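You operate a simulated robot arm through the tools that you are given. There is no shell and no other tool. Be economical: measure what you need, move in short steps, check, and stop when the job is done.

Carry out the task below with a simulated robot arm. There is one attempt and no reset: what you move stays moved.

TASK
Put things in order on the free end of the breakfast bar. At the end: the grey stone from the free end of the breakfast bar stands where the clear glass stood; the orange nut driver stands on top of the red soup tin; the clear glass stands where the green oil bottle stood; the green oil bottle is on the black salad tray; whatever was shut is shut again. Leave all else as you found it, and nothing knocked over. Set down upright: oil bottle.

It is judged by the outcome, as a careful person would: the job done as asked, and still so three seconds after it is handed in. It fails if anything else is knocked over, pushed out of place, dropped, spilled or broken.

THE ROBOT
A 6-joint arm with a two-finger parallel gripper, fixed in place. Base frame: the origin is at the foot of the arm, x ahead of it, y to its left, z up; the work surface is at about z = 0. Readings come in m, degrees, newtons and seconds.
With the tool pointing down near the work surface it reaches from about 0.14 to 0.58 m from the base axis. Its first joint turns from -66.0 to 66.0 degrees. Payload 2.1 kg.
Tool frame: the origin (TCP) lies between the finger pads and is the grasp point; the fingertips stand 0.03 m ahead of it; z points along the fingers, y is the line along which they close. Largest opening 0.094 m; finger width 0.028, thickness 0.01; the body of the gripper, 0.05 by 0.096 m, starts 0.055 m behind the TCP.
Orientation is told as [roll, pitch, yaw] about the base's x, y, z axes, in that order, counted from this pose: with the fingers straight down and closing along the base's y, the tool's x points along the base's -x, its y along +y and its z along -z.

THE INTERFACE
- The arm moves only by the tool move_arm. Its arguments are lists of equal length, an entry for each row: "claw": the opening, from 0 (shut) to 1 (fully open); "offset": the shift along the tool's x, y, z in units of 500 mm (1.0 is 500 mm), a list of three; "rotation": the turn, a rotation vector about the tool's x, y, z in units of 120 degrees (1.0 is 120 degrees), a list of three. In form: {"claw": [claw, ...], "offset": [[dx, dy, dz], ...], "rotation": [[ax, ay, az], ...]}. A call has 1 to 8 rows; each row is the pose to reach, as a shift and turn from the pose commanded when the call began, along the tool's axes at that moment. A call with a number of a shift or a turn outside -1 to 1 is refused whole. Rows are played at 5 a second. More than 0.05 m and 8.6 degrees between two rows, or a gripper value outside its range, and nothing of the call is played. A pose out of reach is approached as far as the arm can. The call stops where the force on the tool passes 40 N (or 10 N more than at its start, if that is more) or the arm is blocked; 0.2 s more then pass. Each finger travels about 0.072 m/s and halts on what it meets, pressing with about 32 N; the grip force reading is that of the motor and also rises with nothing between the fingers. The clock runs only during rows and for 0.2 s after the last one: add rows that repeat a pose to give the fingers time. It gives the time, the measured TCP pose, the force on the tool (base axes), the opening and the grip force at its end, in the units of the frame above (readings bear some noise), with the torque about the TCP (base axes, N m) and any sound that the robot's microphone picked up, and new pictures: "views" is both (left out), scene, wrist or none.
- Cameras (640 x 400 px; columns grow to the right, rows downward): "scene" is fixed at [0.0728, -0.3937, 0.4816]; the picture's right is [0.52, -0.85, 0.00], its down [-0.52, -0.32, -0.80] and it looks along [0.68, 0.42, -0.60] (base axes); focal length 227 px, centre (320, 200). "wrist" rides on the gripper at [0.076, 0.014, -0.103] in the tool frame; the picture's right is [-0.18, 0.98, 0.00], its down [-0.75, -0.14, -0.64] and it looks along [-0.63, -0.12, 0.77] (tool axes); focal length 243 px, centre (320, 200). There is no depth. A picture from a camera that has moved, and an enlarged one, comes with that camera's place and axes in the base frame and with its lens.
- zoom(camera, box): a new picture of the part [left, top, right, bottom] of that camera's present view, enlarged. It takes no simulated time.
- finish_job(): hands the job in; it is judged then, once.

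Work in short steps. Places have to be worked out from the pictures, the camera data and where the tool is seen: move nearer, look again, correct. Check each grasp and each placing, and mend what went wrong. You have 120 turns and 200 pictures in all, those below and enlarged ones among them. Open the gripper and draw the arm clear of the work before you hand the job in, unless the task says otherwise; then end with one line.

The tools are called after ">>>" as name(argument=value, ...) on one line, values as JSON. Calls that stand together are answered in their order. move_arm: Moves the arm, as the interface text tells. Its arguments: {"type":"object","properties":{"claw":{"type":"array","items":{"type":"number"}},"offset":{"type":"array","items":{"type":"array","items":{"type":"number"}}},"rotation":{"type":"array","items":{"type":"array","items":{"type":"number"}}},"views":{"type":"string","enum":["both","scene","wrist","none"]}},"required":["claw","offset","rotation"]} The other tools are called the same way: zoom (camera, box) takes an enlarged picture of a part of a camera's view; finish_job () hands the job in.

At the start:

```text
time: 0.0
tool_pos: [0.3223, -0.031, 0.3511]
ee_rot: [0.1, 0.0, 0.2]
contact_force: [0.1, 0.1, -0.3]
ft_torque: [0.0, 0.01, 0.0]
gripper_width: 0.094
grip_force: 0.1
```

scene: 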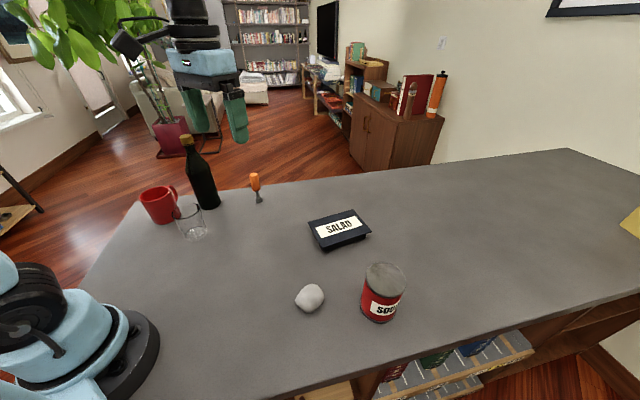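
wrist: 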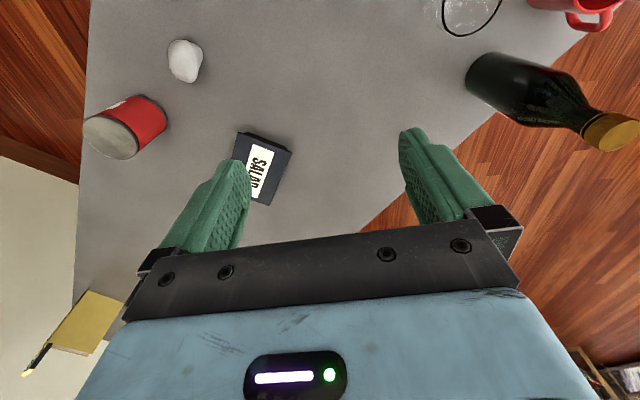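

The scene picture shows the stone, tin, glass, bottle, driver and tray. I'll enlarge the parts that matter to get positions.

>>> zoom(camera="scene", box=[130, 120, 290, 250])

>>> zoom(camera="scene", box=[280, 190, 430, 330])

>>> zoom(camera="scene", box=[280, 310, 640, 400])

```text
3.08 times, centred on (210, 185) of scene
camera zoom: at [0.0728, -0.3937, 0.4816], right [0.52, -0.85, 0.0], down [-0.52, -0.32, -0.8], along [0.68, 0.42, -0.6], focal length 699 px, centre (658, 246)
```

zoom: 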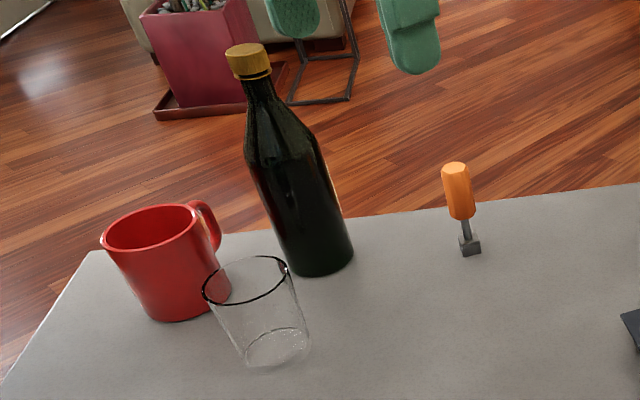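

```text
2.86 times, centred on (355, 260) of scene
camera zoom: at [0.0728, -0.3937, 0.4816], right [0.52, -0.85, 0.0], down [-0.52, -0.32, -0.8], along [0.68, 0.42, -0.6], focal length 649 px, centre (220, 29)
```

zoom: 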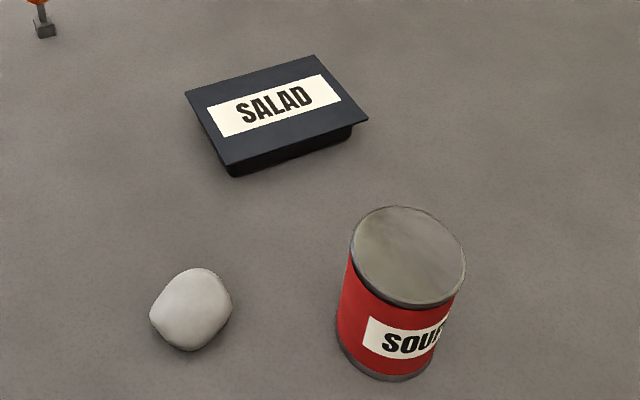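

```text
1.78 times, centred on (460, 355) of scene
camera zoom: at [0.0728, -0.3937, 0.4816], right [0.52, -0.85, 0.0], down [-0.52, -0.32, -0.8], along [0.68, 0.42, -0.6], focal length 404 px, centre (71, -76)
```

zoom: 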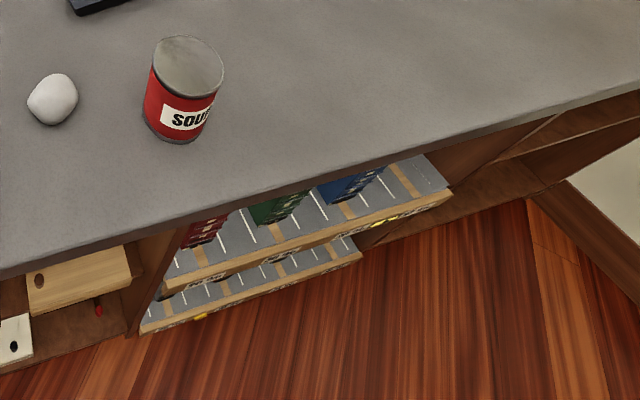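

Both cameras agree: stone ≈(.285,-.238), tin ≈(.353,-.367, h .098), glass ≈(.289,.169), bottle ≈(.405,.255, h .245), driver ≈(.501,.12), tray centre ≈(.497,-.192). Nothing looks shut on the bar. I move towards the bottle, staying high, for a nearer look.

>>> move_arm(claw=[1, 1, 1, 1, 1, 1], offset=[[-0.013, 0.077, 0], [-0.026, 0.154, 0], [-0.039, 0.231, 0], [-0.052, 0.308, 0], [-0.066, 0.385, 0], [-0.08, 0.46, 0]], rotation=[[0, 0, 0], [0, 0, 0], [0, 0, 0], [0, 0, 0], [0, 0, 0], [0, 0, 0]])

```text
time: 1.4
tool_pos: [0.36, 0.1971, 0.3498]
ee_rot: [0.1, 0.0, 0.0]
contact_force: [0.3, 0.9, -0.8]
ft_torque: [-0.02, 0.03, 0.01]
gripper_width: 0.094
grip_force: 0.0
camera wrist: at [0.2831, 0.2116, 0.4521], right [0.18, 0.98, 0.0], down [0.75, -0.14, 0.64], along [0.63, -0.12, -0.77], focal length 243 px, centre (320, 200)
```

scene: 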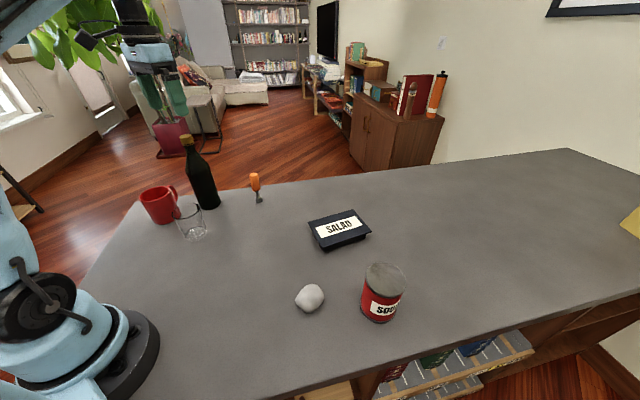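
wrist: 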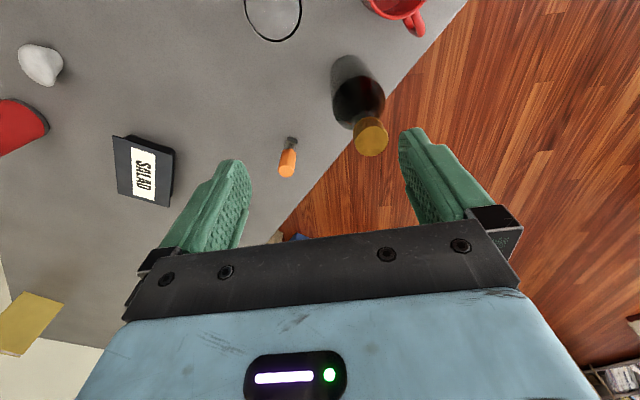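

The wrist view puts the bottle's axis at about (.387,.238). I enlarge to refine it.

>>> zoom(camera="wrist", box=[240, 0, 440, 190])

```text
2.11 times, centred on (340, 95) of wrist
camera zoom: at [0.2831, 0.2116, 0.4521], right [0.18, 0.98, 0.0], down [0.75, -0.14, 0.64], along [0.63, -0.12, -0.77], focal length 511 px, centre (278, 421)
```

zoom: 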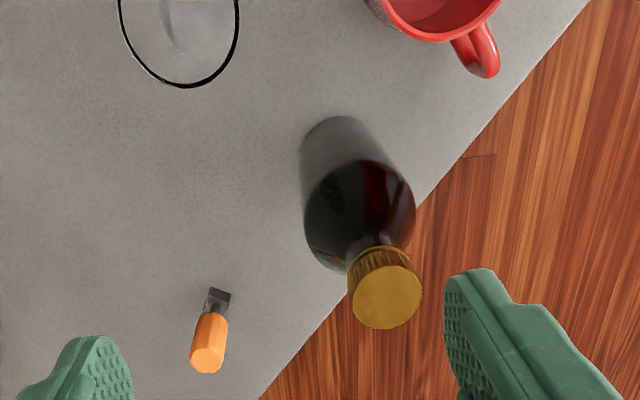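

Bottle axis ≈(.391,.239), cap top ≈.247. I move over it and descend to z≈.26 first to check centring.

>>> move_arm(claw=[1, 1, 1, 1, 1], offset=[[-0.031, 0.042, 0], [-0.062, 0.084, 0], [-0.062, 0.084, 0.08], [-0.062, 0.084, 0.16], [-0.062, 0.084, 0.16]], rotation=[[0, 0, 0], [0, 0, 0], [0, 0, 0], [0, 0, 0], [0, 0, 0]])

```text
time: 2.6
tool_pos: [0.3898, 0.239, 0.2717]
ee_rot: [0.1, -0.2, 0.1]
contact_force: [-0.5, 0.7, 0.6]
ft_torque: [-0.02, 0.01, 0.0]
gripper_width: 0.0937
grip_force: 0.0
camera wrist: at [0.3143, 0.2539, 0.3729], right [0.18, 0.98, 0.0], down [0.75, -0.14, 0.64], along [0.63, -0.12, -0.77], focal length 243 px, centre (320, 200)
```

scene: 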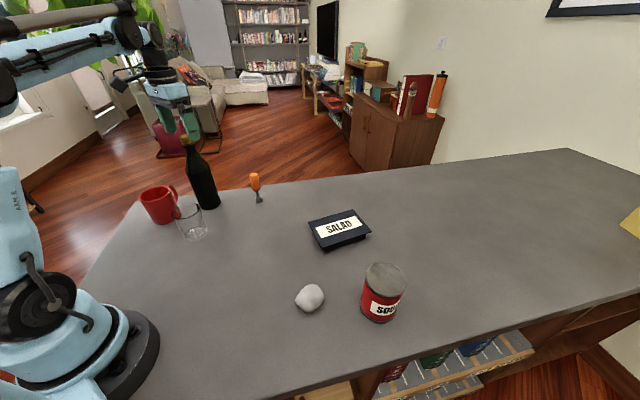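
wrist: 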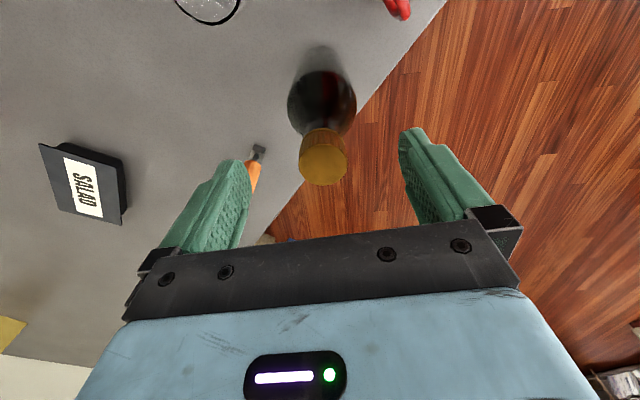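

Cap sits at about (.388,.242), centred between fingers. I descend to z≈.21 and close.

>>> move_arm(claw=[1, 1, 1, 0, 0, 0, 0, 0], offset=[[0, 0.004, 0.06], [0, 0.004, 0.12], [0, 0.004, 0.12], [0, 0.004, 0.12], [0, 0.004, 0.12], [0, 0.004, 0.12], [0, 0.004, 0.12], [0, 0.004, 0.12]], rotation=[[0, 0, 0], [0, 0, 0], [0, 0, 0], [0, 0, 0], [0, 0, 0], [0, 0, 0], [0, 0, 0], [0, 0, 0]])

```text
time: 4.4
tool_pos: [0.393, 0.2413, 0.2105]
ee_rot: [0.1, -0.2, 0.0]
contact_force: [0.6, -3.3, 2.9]
ft_torque: [-0.08, 0.01, -0.01]
gripper_width: 0.039
grip_force: 31.7
camera wrist: at [0.3161, 0.2552, 0.3126], right [0.18, 0.98, 0.0], down [0.75, -0.14, 0.64], along [0.63, -0.12, -0.77], focal length 243 px, centre (320, 200)
```

scene: 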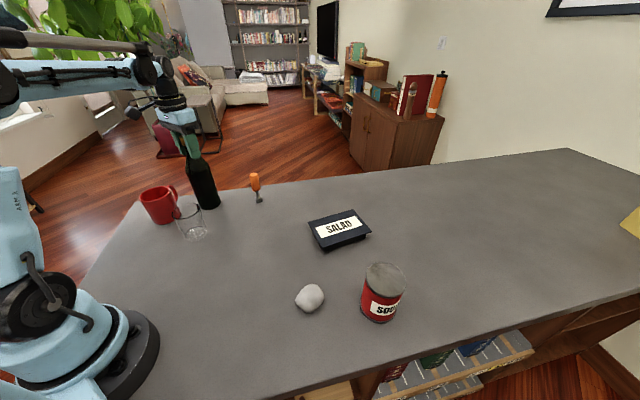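
wrist: 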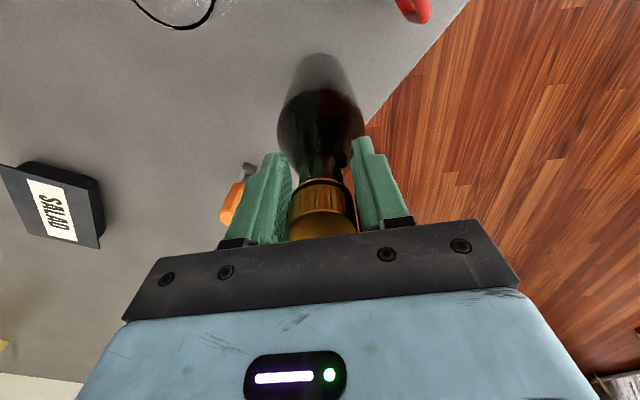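

Gripped at width .039 with 32 N. Lift 0.03 m to test.

>>> move_arm(claw=[0, 0, 0, 0], offset=[[0, 0, -0.02], [0, 0, -0.04], [0, 0, -0.08], [0, 0, -0.08]], rotation=[[0, 0, 0], [0, 0, 0], [0, 0, 0], [0, 0, 0]])

```text
time: 5.4
tool_pos: [0.393, 0.2401, 0.2498]
ee_rot: [0.1, -0.1, 0.2]
contact_force: [0.6, -0.3, -6.2]
ft_torque: [0.0, 0.0, -0.03]
gripper_width: 0.0339
grip_force: 32.3
camera wrist: at [0.3172, 0.256, 0.3523], right [0.18, 0.98, 0.0], down [0.75, -0.14, 0.64], along [0.63, -0.12, -0.77], focal length 243 px, centre (320, 200)
```

scene: 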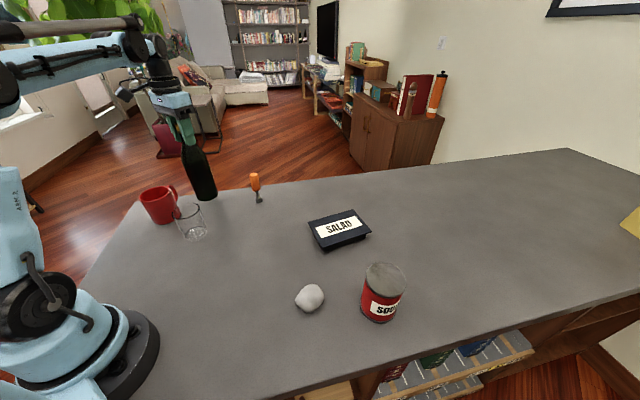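
wrist: 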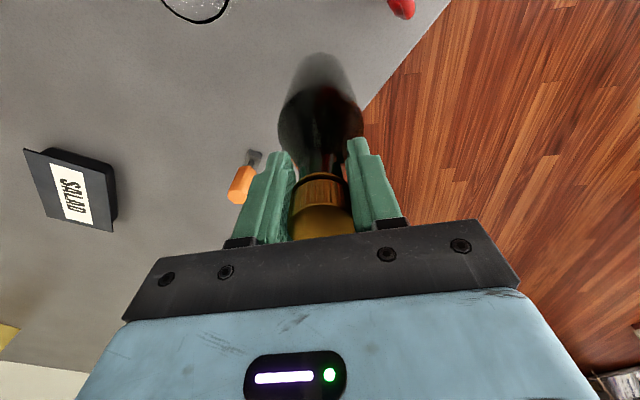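

Bottle is up, about 0.65 kg. I raise it 0.05 more and carry it along x≈.39, clear of glass and driver.

>>> move_arm(claw=[0, 0, 0, 0, 0, 0, 0, 0], offset=[[0, 0, -0.06], [0, 0, -0.1], [0, -0.06, -0.1], [0, -0.14, -0.1], [0, -0.22, -0.1], [0, -0.3, -0.1], [0, -0.38, -0.1], [0, -0.46, -0.1]], rotation=[[0, 0, 0], [0, 0, 0], [0, 0, 0], [0, 0, 0], [0, 0, 0], [0, 0, 0], [0, 0, 0], [0, 0, 0]], views="both")

```text
time: 7.2
tool_pos: [0.3946, 0.0114, 0.3023]
ee_rot: [0.2, 0.0, 0.2]
contact_force: [-0.1, 0.5, -6.0]
ft_torque: [0.01, 0.05, 0.02]
gripper_width: 0.0336
grip_force: 32.1
camera wrist: at [0.3171, 0.0264, 0.4034], right [0.18, 0.98, 0.0], down [0.75, -0.14, 0.64], along [0.63, -0.12, -0.77], focal length 243 px, centre (320, 200)
```

scene: 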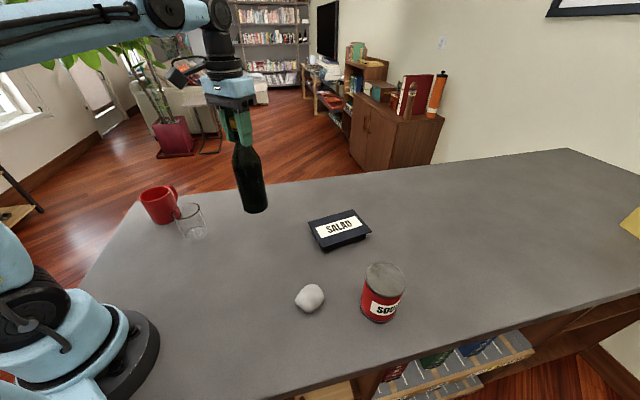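
wrist: 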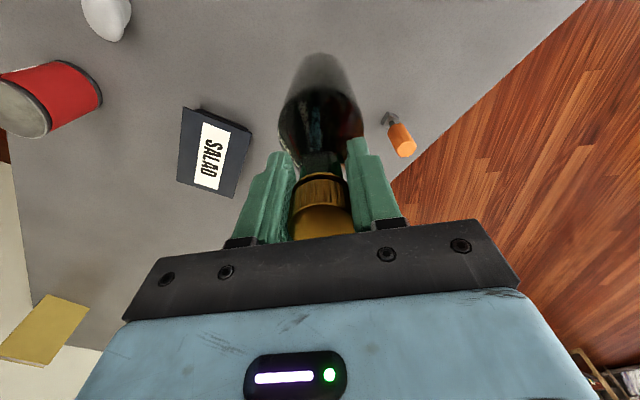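

Bottle carried stably. I zoom on the tray from here to fix its centre and height.

>>> zoom(camera="wrist", box=[160, 80, 280, 210])

```text
3.08 times, centred on (220, 145) of wrist
camera zoom: at [0.3171, 0.0264, 0.4034], right [0.18, 0.98, 0.0], down [0.75, -0.14, 0.64], along [0.63, -0.12, -0.77], focal length 746 px, centre (628, 369)
```

zoom: 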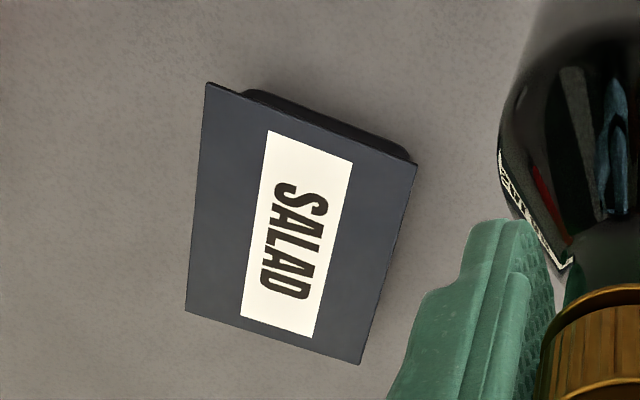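

Tray centre ≈(.491,-.195), top ≈.040. I carry the bottle over to (.486,-.191), still high.

>>> move_arm(claw=[0, 0, 0, 0, 0, 0, 0, 0], offset=[[0, -0.08, 0], [0, -0.16, 0], [0, -0.24, 0], [0, -0.32, 0], [-0.06, -0.38, 0], [-0.12, -0.404, 0], [-0.183, -0.404, 0], [-0.183, -0.404, 0]], rotation=[[0, 0, 0], [0, 0, 0], [0, 0, 0], [0, 0, 0], [0, 0, 0], [0, 0, 0], [0, 0, 0], [0, 0, 0]])

```text
time: 9.0
tool_pos: [0.4747, -0.1894, 0.2981]
ee_rot: [0.1, -0.1, 0.1]
contact_force: [0.3, -0.1, -6.1]
ft_torque: [0.01, 0.03, -0.01]
gripper_width: 0.033
grip_force: 32.2
out of reach, approached as far as the arm can: row 7, 8
camera wrist: at [0.3985, -0.1752, 0.3993], right [0.18, 0.98, 0.0], down [0.75, -0.14, 0.64], along [0.63, -0.12, -0.77], focal length 243 px, centre (320, 200)
```

scene: 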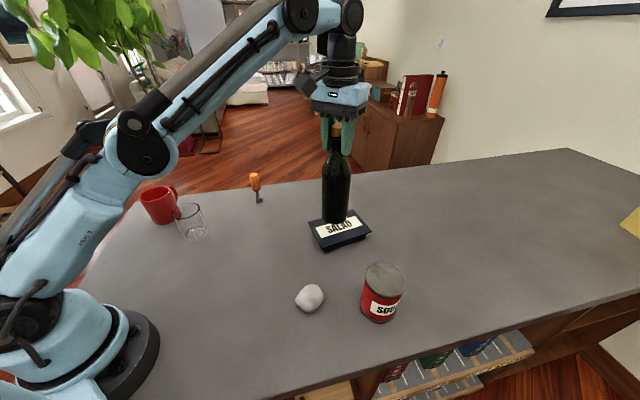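
wrist: 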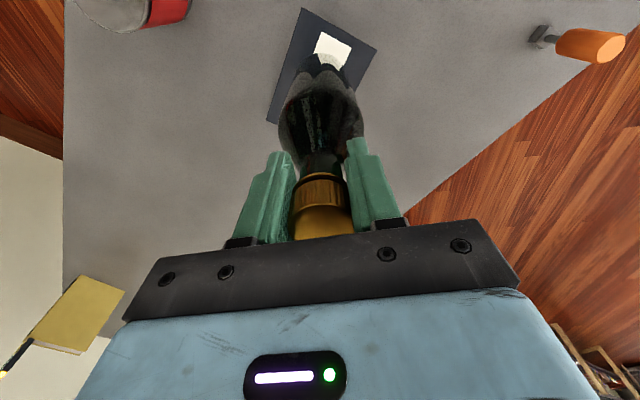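

Reach is limited up here; it will grow lower down. I lower 0.03 m at the commanded spot.

>>> move_arm(claw=[0, 0, 0, 0], offset=[[0, 0, 0.02], [0, 0, 0.04], [0, 0, 0.06], [0, 0, 0.06]], rotation=[[0, 0, 0], [0, 0, 0], [0, 0, 0], [0, 0, 0]])

```text
time: 10.0
tool_pos: [0.4729, -0.1889, 0.2679]
ee_rot: [0.0, -0.1, 0.1]
contact_force: [-0.9, 0.6, -6.7]
ft_torque: [-0.01, 0.04, -0.02]
gripper_width: 0.0326
grip_force: 32.0
camera wrist: at [0.3969, -0.1743, 0.3697], right [0.18, 0.98, 0.0], down [0.75, -0.14, 0.64], along [0.63, -0.12, -0.77], focal length 243 px, centre (320, 200)
```

scene: 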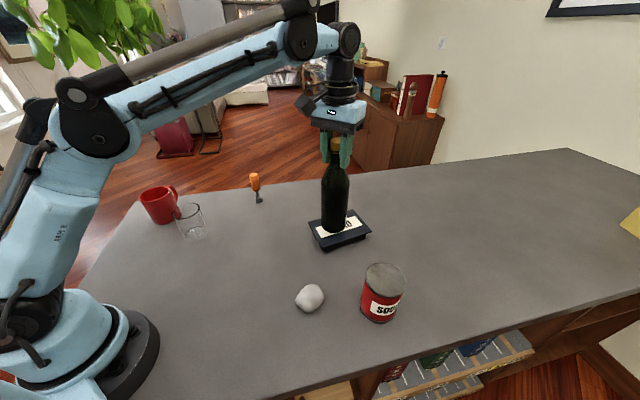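
wrist: 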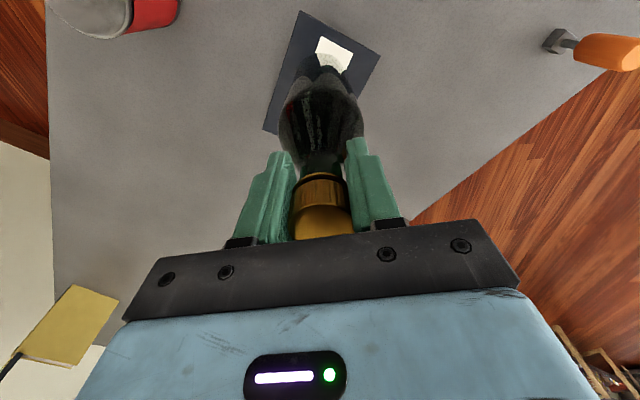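

Now lower, I shift forward 0.015 m to the tray's centre.

>>> move_arm(claw=[0, 0, 0], offset=[[-0.015, -0.004, 0], [-0.03, -0.008, 0], [-0.03, -0.008, 0]], rotation=[[0, 0, 0], [0, 0, 0], [0, 0, 0]])

>>> zoom(camera="scene", box=[280, 130, 400, 260])

```text
time: 10.8
tool_pos: [0.4877, -0.192, 0.2686]
ee_rot: [0.1, -0.1, 0.0]
contact_force: [0.5, 0.5, -5.8]
ft_torque: [0.01, 0.02, 0.02]
gripper_width: 0.0326
grip_force: 32.2
camera wrist: at [0.4119, -0.1773, 0.3705], right [0.18, 0.98, 0.0], down [0.75, -0.14, 0.64], along [0.63, -0.12, -0.77], focal length 243 px, centre (320, 200)
```

scene: 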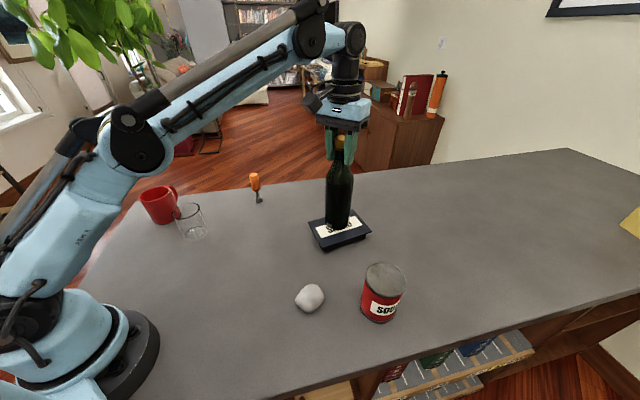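
wrist: 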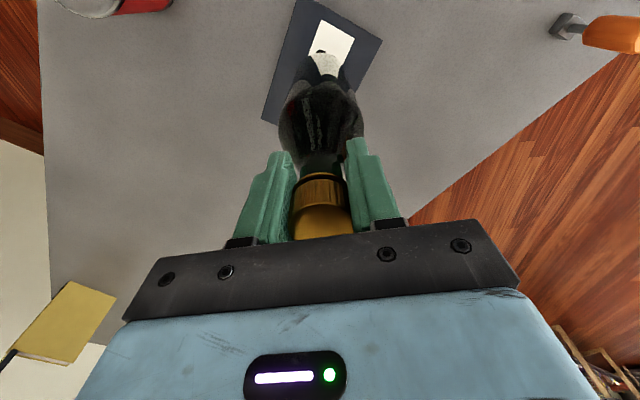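

```text
3.08 times, centred on (340, 195) of scene
camera zoom: at [0.0728, -0.3937, 0.4816], right [0.52, -0.85, 0.0], down [-0.52, -0.32, -0.8], along [0.68, 0.42, -0.6], focal length 699 px, centre (258, 215)
```

zoom: 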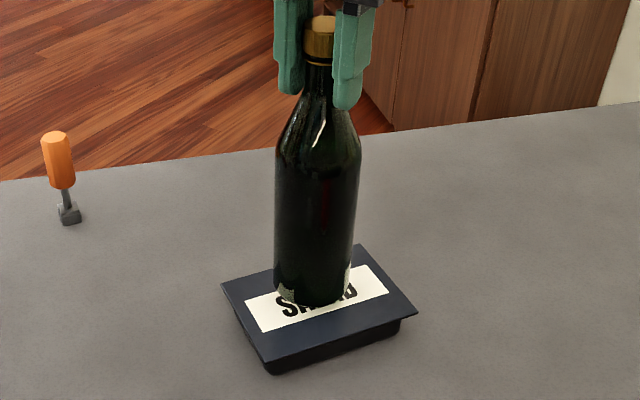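

Bottle bottom is about 0.015 m above the tray's middle. I lower in small steps.

>>> move_arm(claw=[0, 0, 0, 0], offset=[[0, 0, 0.008], [0, 0, 0.014], [0, 0, 0.02], [0, 0, 0.02]], rotation=[[0, 0, 0], [0, 0, 0], [0, 0, 0], [0, 0, 0]], views="none")

>>> zoom(camera="scene", box=[280, 130, 400, 260])

```text
time: 11.8
tool_pos: [0.4869, -0.1926, 0.2574]
ee_rot: [0.1, 0.0, 0.0]
contact_force: [0.6, 0.1, -5.8]
ft_torque: [-0.02, 0.04, 0.01]
gripper_width: 0.0323
grip_force: 32.2
```

```text
3.08 times, centred on (340, 195) of scene
camera zoom: at [0.0728, -0.3937, 0.4816], right [0.52, -0.85, 0.0], down [-0.52, -0.32, -0.8], along [0.68, 0.42, -0.6], focal length 699 px, centre (258, 215)
```

zoom: 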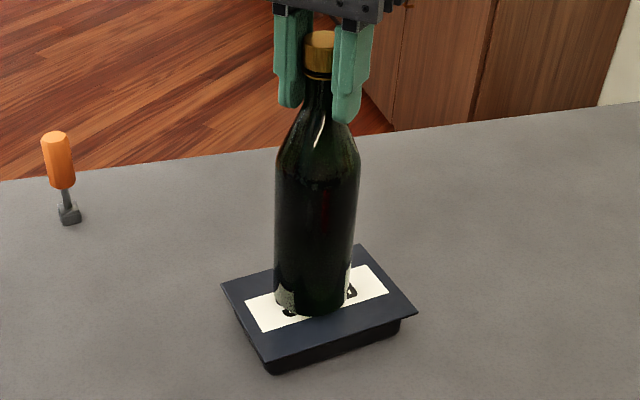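

Still the full weight on the tool; lower a bit more.

>>> move_arm(claw=[0, 0, 0, 0], offset=[[0, 0, 0.006], [0, 0, 0.01], [0, 0, 0.014], [0, 0, 0.014]], rotation=[[0, 0, 0], [0, 0, 0], [0, 0, 0], [0, 0, 0]], views="none")

>>> zoom(camera="scene", box=[280, 130, 400, 260])

```text
time: 12.9
tool_pos: [0.4861, -0.1927, 0.2542]
ee_rot: [0.0, -0.2, -0.1]
contact_force: [0.5, 0.1, 13.2]
ft_torque: [-0.03, -0.03, -0.02]
gripper_width: 0.0326
grip_force: 32.3
stopped in row 4: the force on the tool passed its limit (the readings are from after the stop); the commanded pose is now the measured one
```

```text
3.08 times, centred on (340, 195) of scene
camera zoom: at [0.0727, -0.3937, 0.4816], right [0.52, -0.85, 0.0], down [-0.52, -0.32, -0.8], along [0.68, 0.42, -0.6], focal length 699 px, centre (258, 215)
```

zoom: 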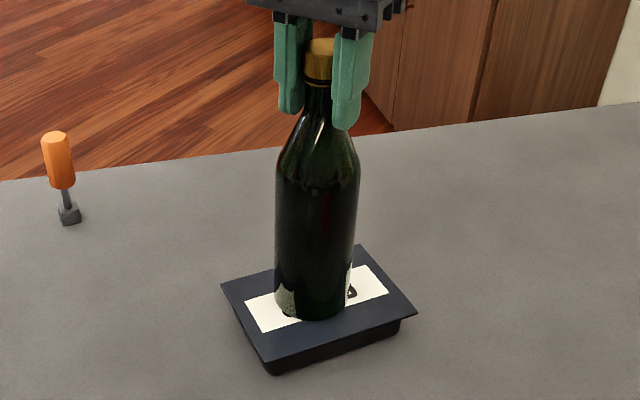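

The bottle has landed on the tray. I ease up slightly and open.

>>> move_arm(claw=[0, 0.4, 0.7, 1, 1, 1], offset=[[0, 0, -0.002], [0, 0, -0.002], [0, 0, -0.002], [0, 0, -0.002], [0, 0, -0.002], [0, 0, -0.002]], rotation=[[0, 0, 0], [0, 0, 0], [0, 0, 0], [0, 0, 0], [0, 0, 0], [0, 0, 0]])

```text
time: 14.3
tool_pos: [0.4866, -0.1921, 0.2533]
ee_rot: [0.1, -0.1, 0.0]
contact_force: [0.6, -0.9, -1.1]
ft_torque: [0.02, 0.03, -0.02]
gripper_width: 0.0942
grip_force: 0.1
camera wrist: at [0.4105, -0.1782, 0.3555], right [0.18, 0.98, 0.0], down [0.75, -0.14, 0.64], along [0.63, -0.12, -0.77], focal length 243 px, centre (320, 200)
```

scene: 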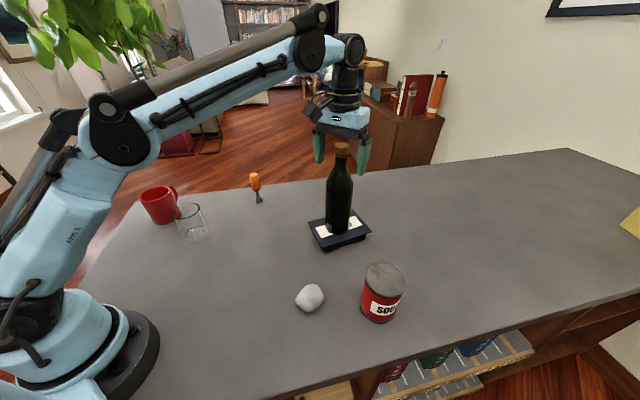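
wrist: 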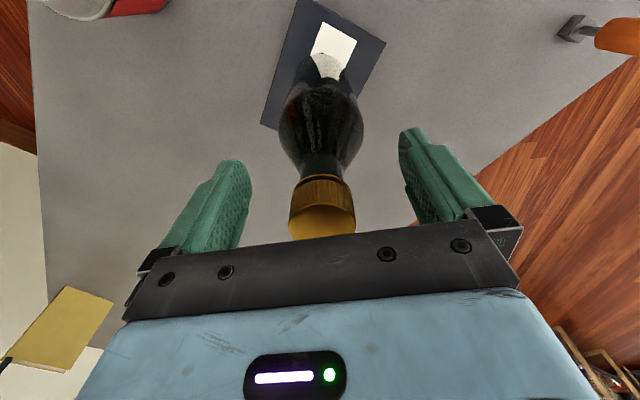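

Bottle stands free on the tray. I withdraw up and back (fingers straddling the neck in y), then head towards the glass.

>>> move_arm(claw=[1, 1, 1, 1, 1, 1, 1, 1], offset=[[0.03, 0, -0.05], [0.07, 0, -0.1], [0.14, 0, -0.14], [0.22, 0, -0.14], [0.28, 0.06, -0.14], [0.33, 0.14, -0.14], [0.36, 0.22, -0.14], [0.4, 0.3, -0.14]], rotation=[[0, 0, 0], [0, 0, 0], [0, 0, 0], [0, 0, 0], [0, 0, 0], [0, 0, 0], [0, 0, 0], [0, 0, 0]], views="scene")

```text
time: 16.1
tool_pos: [0.2879, -0.0438, 0.3218]
ee_rot: [0.1, -0.1, -0.1]
contact_force: [0.5, 0.3, 0.5]
ft_torque: [0.01, 0.0, -0.01]
gripper_width: 0.0938
grip_force: 0.1
```

scene: 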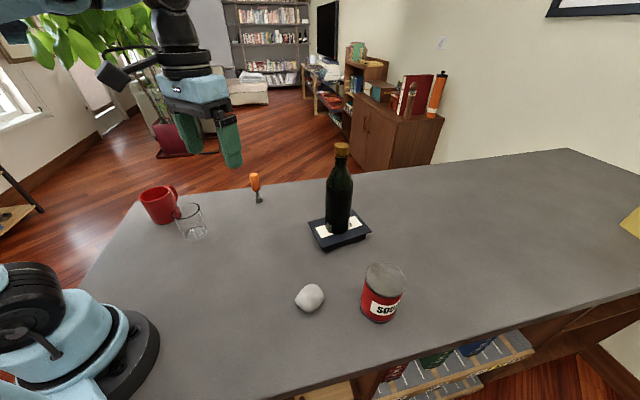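

The bottle stands well. I move above the glass for a close look.

>>> move_arm(claw=[1, 1, 1, 1, 1, 1], offset=[[0, 0.09, 0], [0, 0.18, 0], [0, 0.27, 0.02], [0, 0.36, 0.06], [0, 0.4, 0.1], [0, 0.4, 0.1]], rotation=[[0, 0, 0], [0, 0, 0], [0, 0, 0], [0, 0, 0], [0, 0, 0], [0, 0, 0]], views="wrist")

>>> zoom(camera="wrist", box=[200, 0, 440, 190])

```text
time: 17.5
tool_pos: [0.2863, 0.1547, 0.2751]
ee_rot: [0.1, 0.0, -0.1]
contact_force: [-0.2, 0.4, 0.6]
ft_torque: [0.05, -0.02, 0.0]
gripper_width: 0.0943
grip_force: 0.1
camera wrist: at [0.2109, 0.1695, 0.3757], right [0.18, 0.98, 0.0], down [0.75, -0.14, 0.64], along [0.63, -0.12, -0.77], focal length 243 px, centre (320, 200)
```

wrist: 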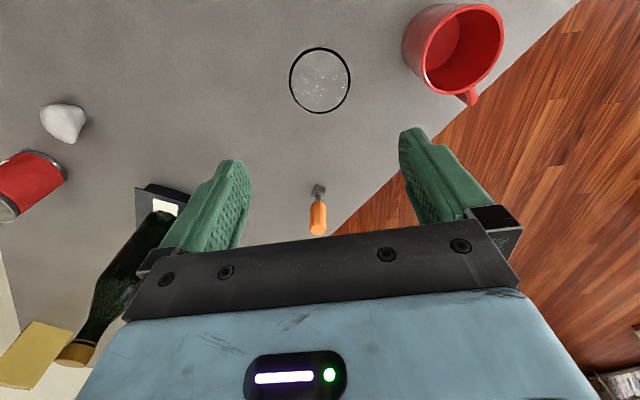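

```text
2.11 times, centred on (320, 95) of wrist
camera zoom: at [0.2109, 0.1695, 0.3757], right [0.18, 0.98, 0.0], down [0.75, -0.14, 0.64], along [0.63, -0.12, -0.77], focal length 511 px, centre (320, 421)
```

zoom: 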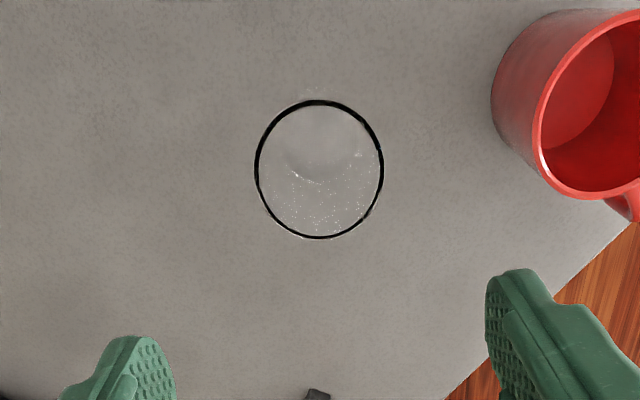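

Glass axis ≈(.282,.155), rim Ø≈.069. Mug is clear of the fingers. Descend to z≈.13 and check.

>>> move_arm(claw=[1, 1, 1, 1, 1], offset=[[0.004, 0, 0.07], [0.008, 0.001, 0.14], [0.008, 0.001, 0.21], [0.008, 0.001, 0.28], [0.008, 0.001, 0.28]], rotation=[[0, 0, 0], [0, 0, 0], [0, 0, 0], [0, 0, 0], [0, 0, 0]])

```text
time: 18.7
tool_pos: [0.2821, 0.1568, 0.1364]
ee_rot: [0.1, 0.0, 0.0]
contact_force: [0.0, -0.8, 0.2]
ft_torque: [0.01, 0.02, 0.01]
gripper_width: 0.0939
grip_force: 0.0
camera wrist: at [0.2058, 0.1718, 0.2383], right [0.18, 0.98, 0.0], down [0.75, -0.14, 0.64], along [0.63, -0.12, -0.77], focal length 243 px, centre (320, 200)
```

scene: 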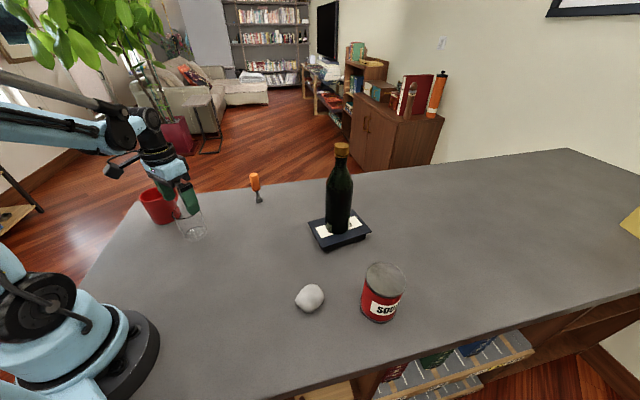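
wrist: 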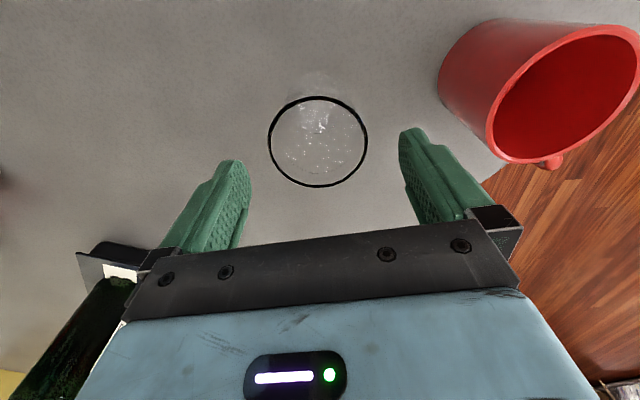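

Well centred. Descend to z≈.05 and close gently.

>>> move_arm(claw=[1, 1, 1, 0.5, 0.5, 0.5, 0.5, 0.5], offset=[[0.002, 0, 0.09], [0.002, 0, 0.172], [0.002, 0, 0.172], [0.002, 0, 0.172], [0.002, 0, 0.172], [0.002, 0, 0.172], [0.002, 0, 0.172], [0.002, 0, 0.172]], rotation=[[0, 0, 0], [0, 0, 0], [0, 0, 0], [0, 0, 0], [0, 0, 0], [0, 0, 0], [0, 0, 0], [0, 0, 0]])

```text
time: 20.5
tool_pos: [0.2805, 0.1567, 0.052]
ee_rot: [0.1, 0.0, 0.1]
contact_force: [0.4, 0.0, 0.6]
ft_torque: [0.01, -0.01, 0.0]
gripper_width: 0.0695
grip_force: 31.7
camera wrist: at [0.2053, 0.1711, 0.1531], right [0.18, 0.98, 0.0], down [0.75, -0.14, 0.64], along [0.63, -0.12, -0.77], focal length 243 px, centre (320, 200)
```

scene: 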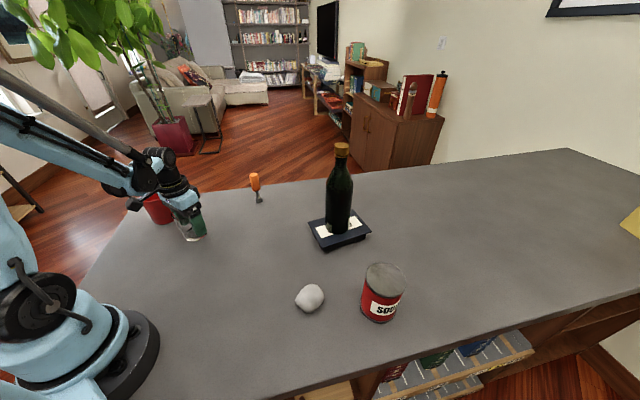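
wrist: 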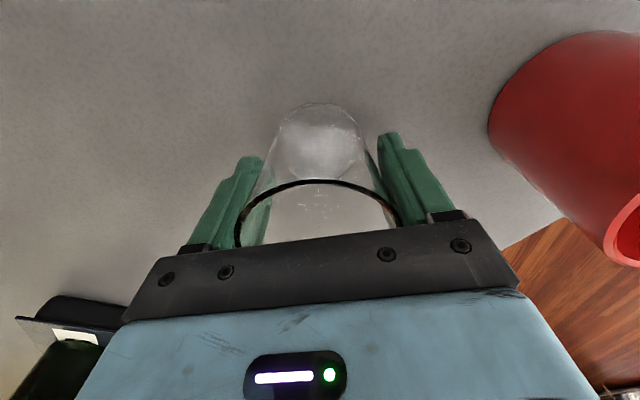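

Glass gripped (.0695). Lift and carry to the bottle's old place (.391,.240).

>>> move_arm(claw=[0.5, 0.5, 0.5, 0.5, 0.5, 0.5, 0.5, 0.5], offset=[[0, 0, -0.05], [0, 0, -0.12], [0, 0, -0.2], [-0.05, 0.02, -0.24], [-0.1, 0.06, -0.24], [-0.16, 0.12, -0.24], [-0.22, 0.166, -0.24], [-0.22, 0.166, -0.24]], rotation=[[0, 0, 0], [0, 0, 0], [0, 0, 0], [0, 0, 0], [0, 0, 0], [0, 0, 0], [0, 0, 0], [0, 0, 0]])

```text
time: 22.3
tool_pos: [0.3915, 0.24, 0.1701]
ee_rot: [0.2, -0.2, 0.1]
contact_force: [0.2, -0.5, -1.4]
ft_torque: [-0.02, 0.0, -0.02]
gripper_width: 0.0695
grip_force: 31.3
camera wrist: at [0.3164, 0.2537, 0.2712], right [0.18, 0.98, 0.0], down [0.75, -0.14, 0.64], along [0.63, -0.12, -0.77], focal length 243 px, centre (320, 200)
```

scene: 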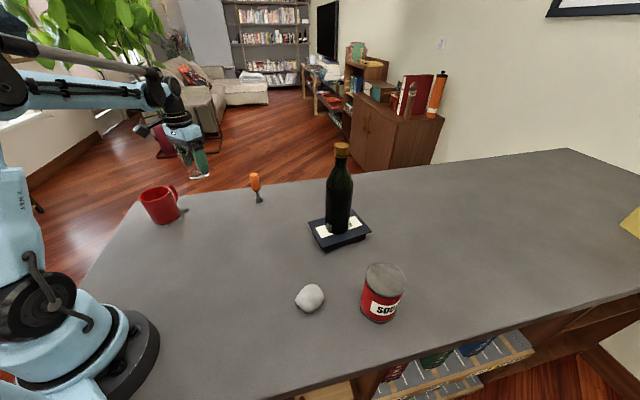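
wrist: 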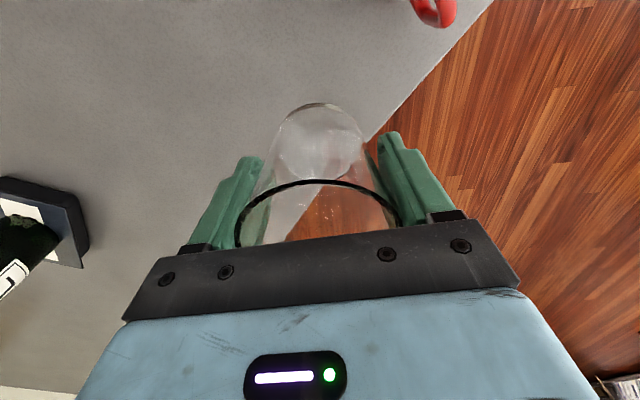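

Lower to just above contact height.

>>> move_arm(claw=[0.5, 0.5, 0.5, 0.5, 0.5, 0.5], offset=[[0, 0, 0.08], [0, 0, 0.15], [0, 0, 0.2], [0, 0, 0.226], [0, 0, 0.234], [0, 0, 0.234]], rotation=[[0, 0, 0], [0, 0, 0], [0, 0, 0], [0, 0, 0], [0, 0, 0], [0, 0, 0]])

```text
time: 23.7
tool_pos: [0.3913, 0.242, 0.0511]
ee_rot: [0.1, -0.1, 0.1]
contact_force: [-1.9, -0.1, 4.3]
ft_torque: [0.14, 0.04, -0.04]
gripper_width: 0.0691
grip_force: 32.4
camera wrist: at [0.3153, 0.2567, 0.1527], right [0.18, 0.98, 0.0], down [0.75, -0.14, 0.64], along [0.63, -0.12, -0.77], focal length 243 px, centre (320, 200)
```

scene: 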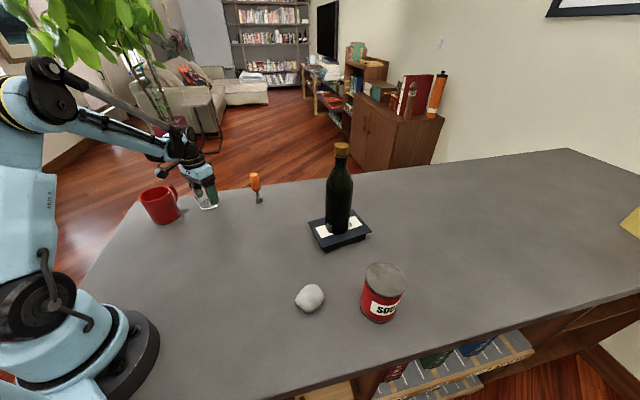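
wrist: 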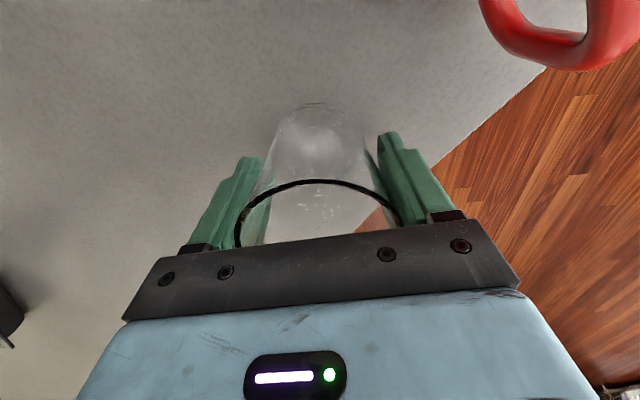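

In contact with the bar. Open, let it settle, then rise.

>>> move_arm(claw=[0.75, 0.85, 1, 1, 1, 1, 1, 1], offset=[[0, 0, 0], [0, 0, 0], [0, 0, 0], [0, 0, 0], [0, 0, -0.06], [0, 0, -0.14], [0, 0, -0.22], [0, 0, -0.3]], rotation=[[0, 0, 0], [0, 0, 0], [0, 0, 0], [0, 0, 0], [0, 0, 0], [0, 0, 0], [0, 0, 0], [0, 0, 0]])

>>> zoom(camera="scene", box=[130, 120, 290, 250])

```text
time: 25.5
tool_pos: [0.3946, 0.2414, 0.2026]
ee_rot: [0.1, -0.2, 0.1]
contact_force: [1.2, 0.0, 0.0]
ft_torque: [0.01, 0.04, -0.01]
gripper_width: 0.0941
grip_force: 0.1
camera wrist: at [0.3175, 0.2558, 0.3028], right [0.18, 0.98, 0.0], down [0.75, -0.14, 0.64], along [0.63, -0.12, -0.77], focal length 243 px, centre (320, 200)
```

scene: 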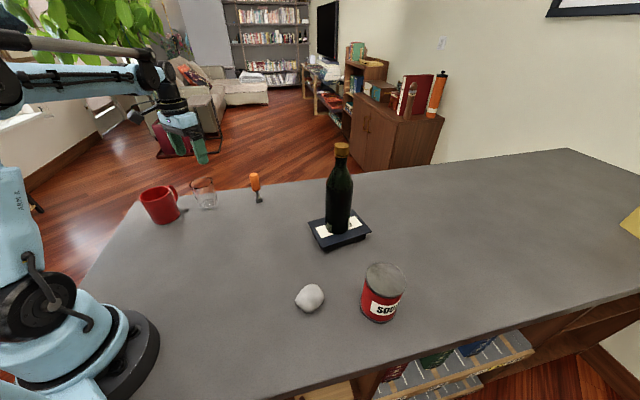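
wrist: 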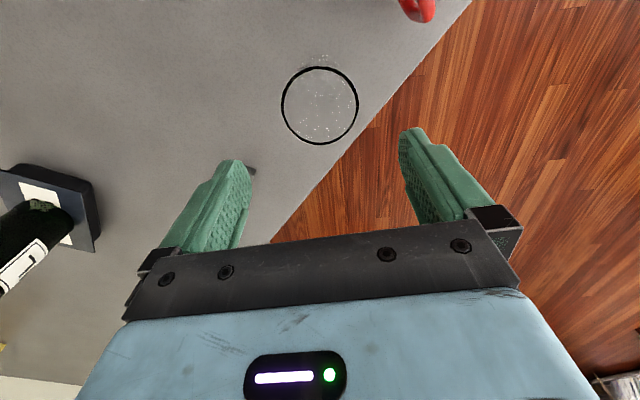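

```text
3.08 times, centred on (210, 185) of scene
camera zoom: at [0.0728, -0.3937, 0.4816], right [0.52, -0.85, 0.0], down [-0.52, -0.32, -0.8], along [0.68, 0.42, -0.6], focal length 699 px, centre (658, 246)
```

zoom: 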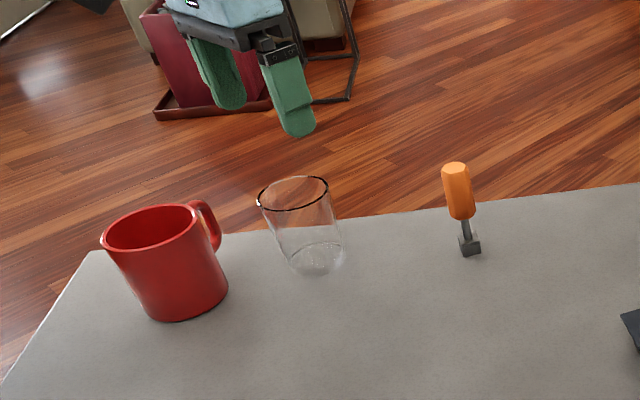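

Glass stands within millimetres of the bottle's old place. Next I travel back towards the stone.

>>> move_arm(claw=[1, 1, 1, 1, 1, 1, 1, 1], offset=[[0.05, -0.06, -0.04], [0.1, -0.13, -0.06], [0.15, -0.2, -0.08], [0.2, -0.28, -0.08], [0.22, -0.37, -0.08], [0.22, -0.46, -0.08], [0.22, -0.55, -0.08], [0.22, -0.64, -0.08]], rotation=[[0, 0, 0], [0, 0, 0], [0, 0, 0], [0, 0, 0], [0, 0, 0], [0, 0, 0], [0, 0, 0], [0, 0, 0]], views="none")

>>> move_arm(claw=[1, 1, 1, 1, 1], offset=[[0, -0.09, 0], [0, -0.18, 0], [0, -0.26, 0], [0, -0.32, 0], [0, -0.32, 0]], rotation=[[0, 0, 0], [0, 0, 0], [0, 0, 0], [0, 0, 0], [0, 0, 0]], views="wrist")

>>> zoom(camera="wrist", box=[220, 0, 420, 180])

```text
time: 27.3
tool_pos: [0.2835, -0.0789, 0.2395]
ee_rot: [0.1, -0.1, 0.1]
contact_force: [-0.2, -0.6, -0.3]
ft_torque: [-0.02, 0.01, 0.01]
gripper_width: 0.0942
grip_force: 0.1
```

```text
time: 28.5
tool_pos: [0.2803, -0.2382, 0.2429]
ee_rot: [0.0, -0.1, 0.2]
contact_force: [-1.0, -0.2, 0.6]
ft_torque: [0.02, -0.01, 0.01]
gripper_width: 0.094
grip_force: 0.1
camera wrist: at [0.2051, -0.2241, 0.3442], right [0.18, 0.98, 0.0], down [0.75, -0.14, 0.64], along [0.63, -0.12, -0.77], focal length 243 px, centre (320, 200)
```

wrist: 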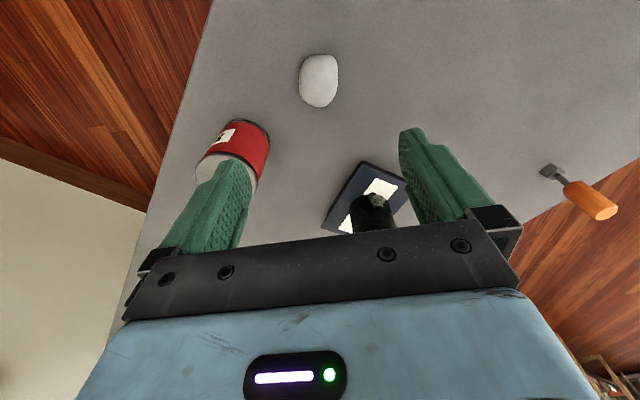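

```text
2.22 times, centred on (320, 90) of wrist
camera zoom: at [0.2051, -0.2241, 0.3442], right [0.18, 0.98, 0.0], down [0.75, -0.14, 0.64], along [0.63, -0.12, -0.77], focal length 539 px, centre (320, 444)
```

zoom: 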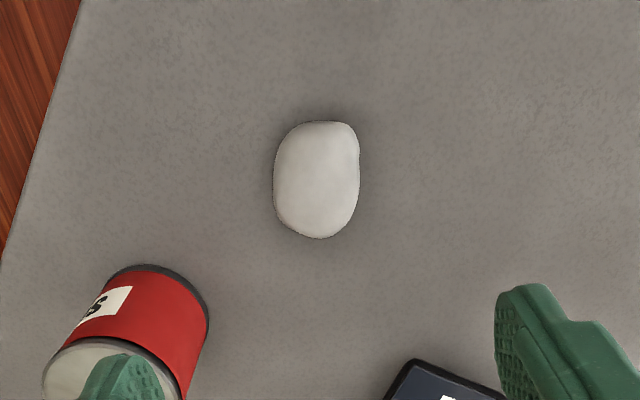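

Stone ≈(.283,-.241), narrow across y (≈.047). Tin is clear of the left finger. Descend to z≈.036 and close.

>>> move_arm(claw=[1, 1, 1, 1, 1, 1], offset=[[-0.006, -0.006, 0.09], [-0.006, -0.006, 0.18], [-0.006, -0.006, 0.27], [-0.006, -0.006, 0.36], [-0.006, -0.006, 0.414], [-0.006, -0.006, 0.414]], rotation=[[0, 0, 0], [0, 0, 0], [0, 0, 0], [0, 0, 0], [0, 0, 0], [0, 0, 0]])

>>> move_arm(claw=[0.2, 0.2, 0.2, 0.2, 0.2], offset=[[0, 0, 0], [0, 0, 0], [0, 0, 0], [0, 0, 0], [0, 0, 0]], rotation=[[0, 0, 0], [0, 0, 0], [0, 0, 0], [0, 0, 0], [0, 0, 0]])

```text
time: 29.9
tool_pos: [0.287, -0.2417, 0.0337]
ee_rot: [0.1, -0.1, 0.0]
contact_force: [0.1, 0.3, 0.2]
ft_torque: [0.01, 0.02, 0.03]
gripper_width: 0.094
grip_force: 0.0
camera wrist: at [0.2113, -0.2273, 0.1361], right [0.18, 0.98, 0.0], down [0.75, -0.14, 0.64], along [0.63, -0.12, -0.77], focal length 243 px, centre (320, 200)
```

scene: 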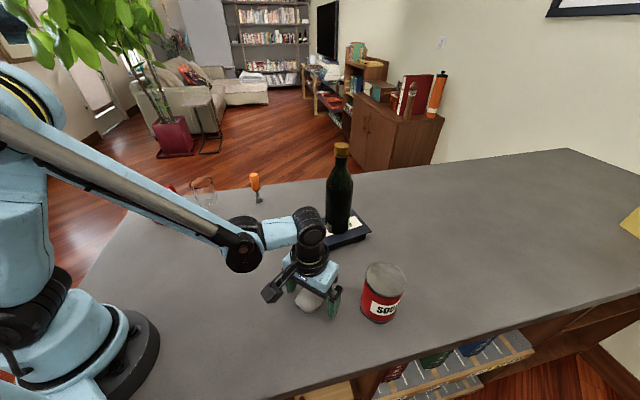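
wrist: 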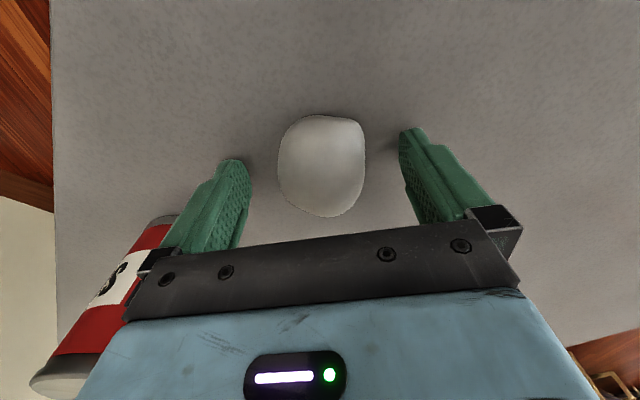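

```text
time: 31.1
tool_pos: [0.2885, -0.2419, 0.0343]
ee_rot: [0.2, -0.1, 0.1]
contact_force: [0.5, 2.4, 2.9]
ft_torque: [0.18, 0.0, -0.04]
gripper_width: 0.0504
grip_force: 32.1
camera wrist: at [0.2114, -0.2272, 0.1366], right [0.18, 0.98, 0.0], down [0.75, -0.14, 0.64], along [0.63, -0.12, -0.77], focal length 243 px, centre (320, 200)
```

scene: 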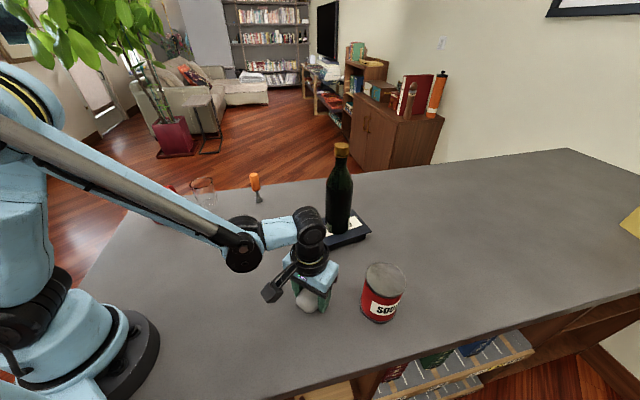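
wrist: 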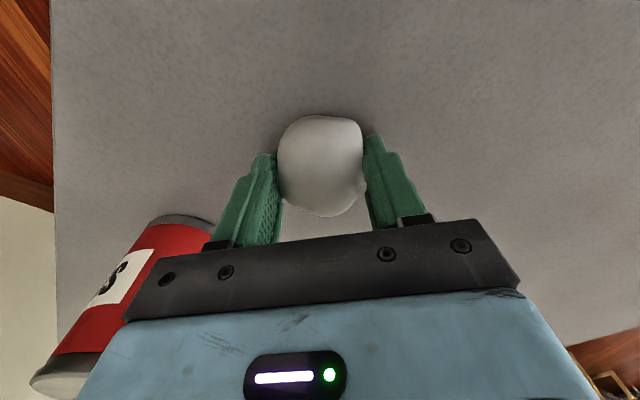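

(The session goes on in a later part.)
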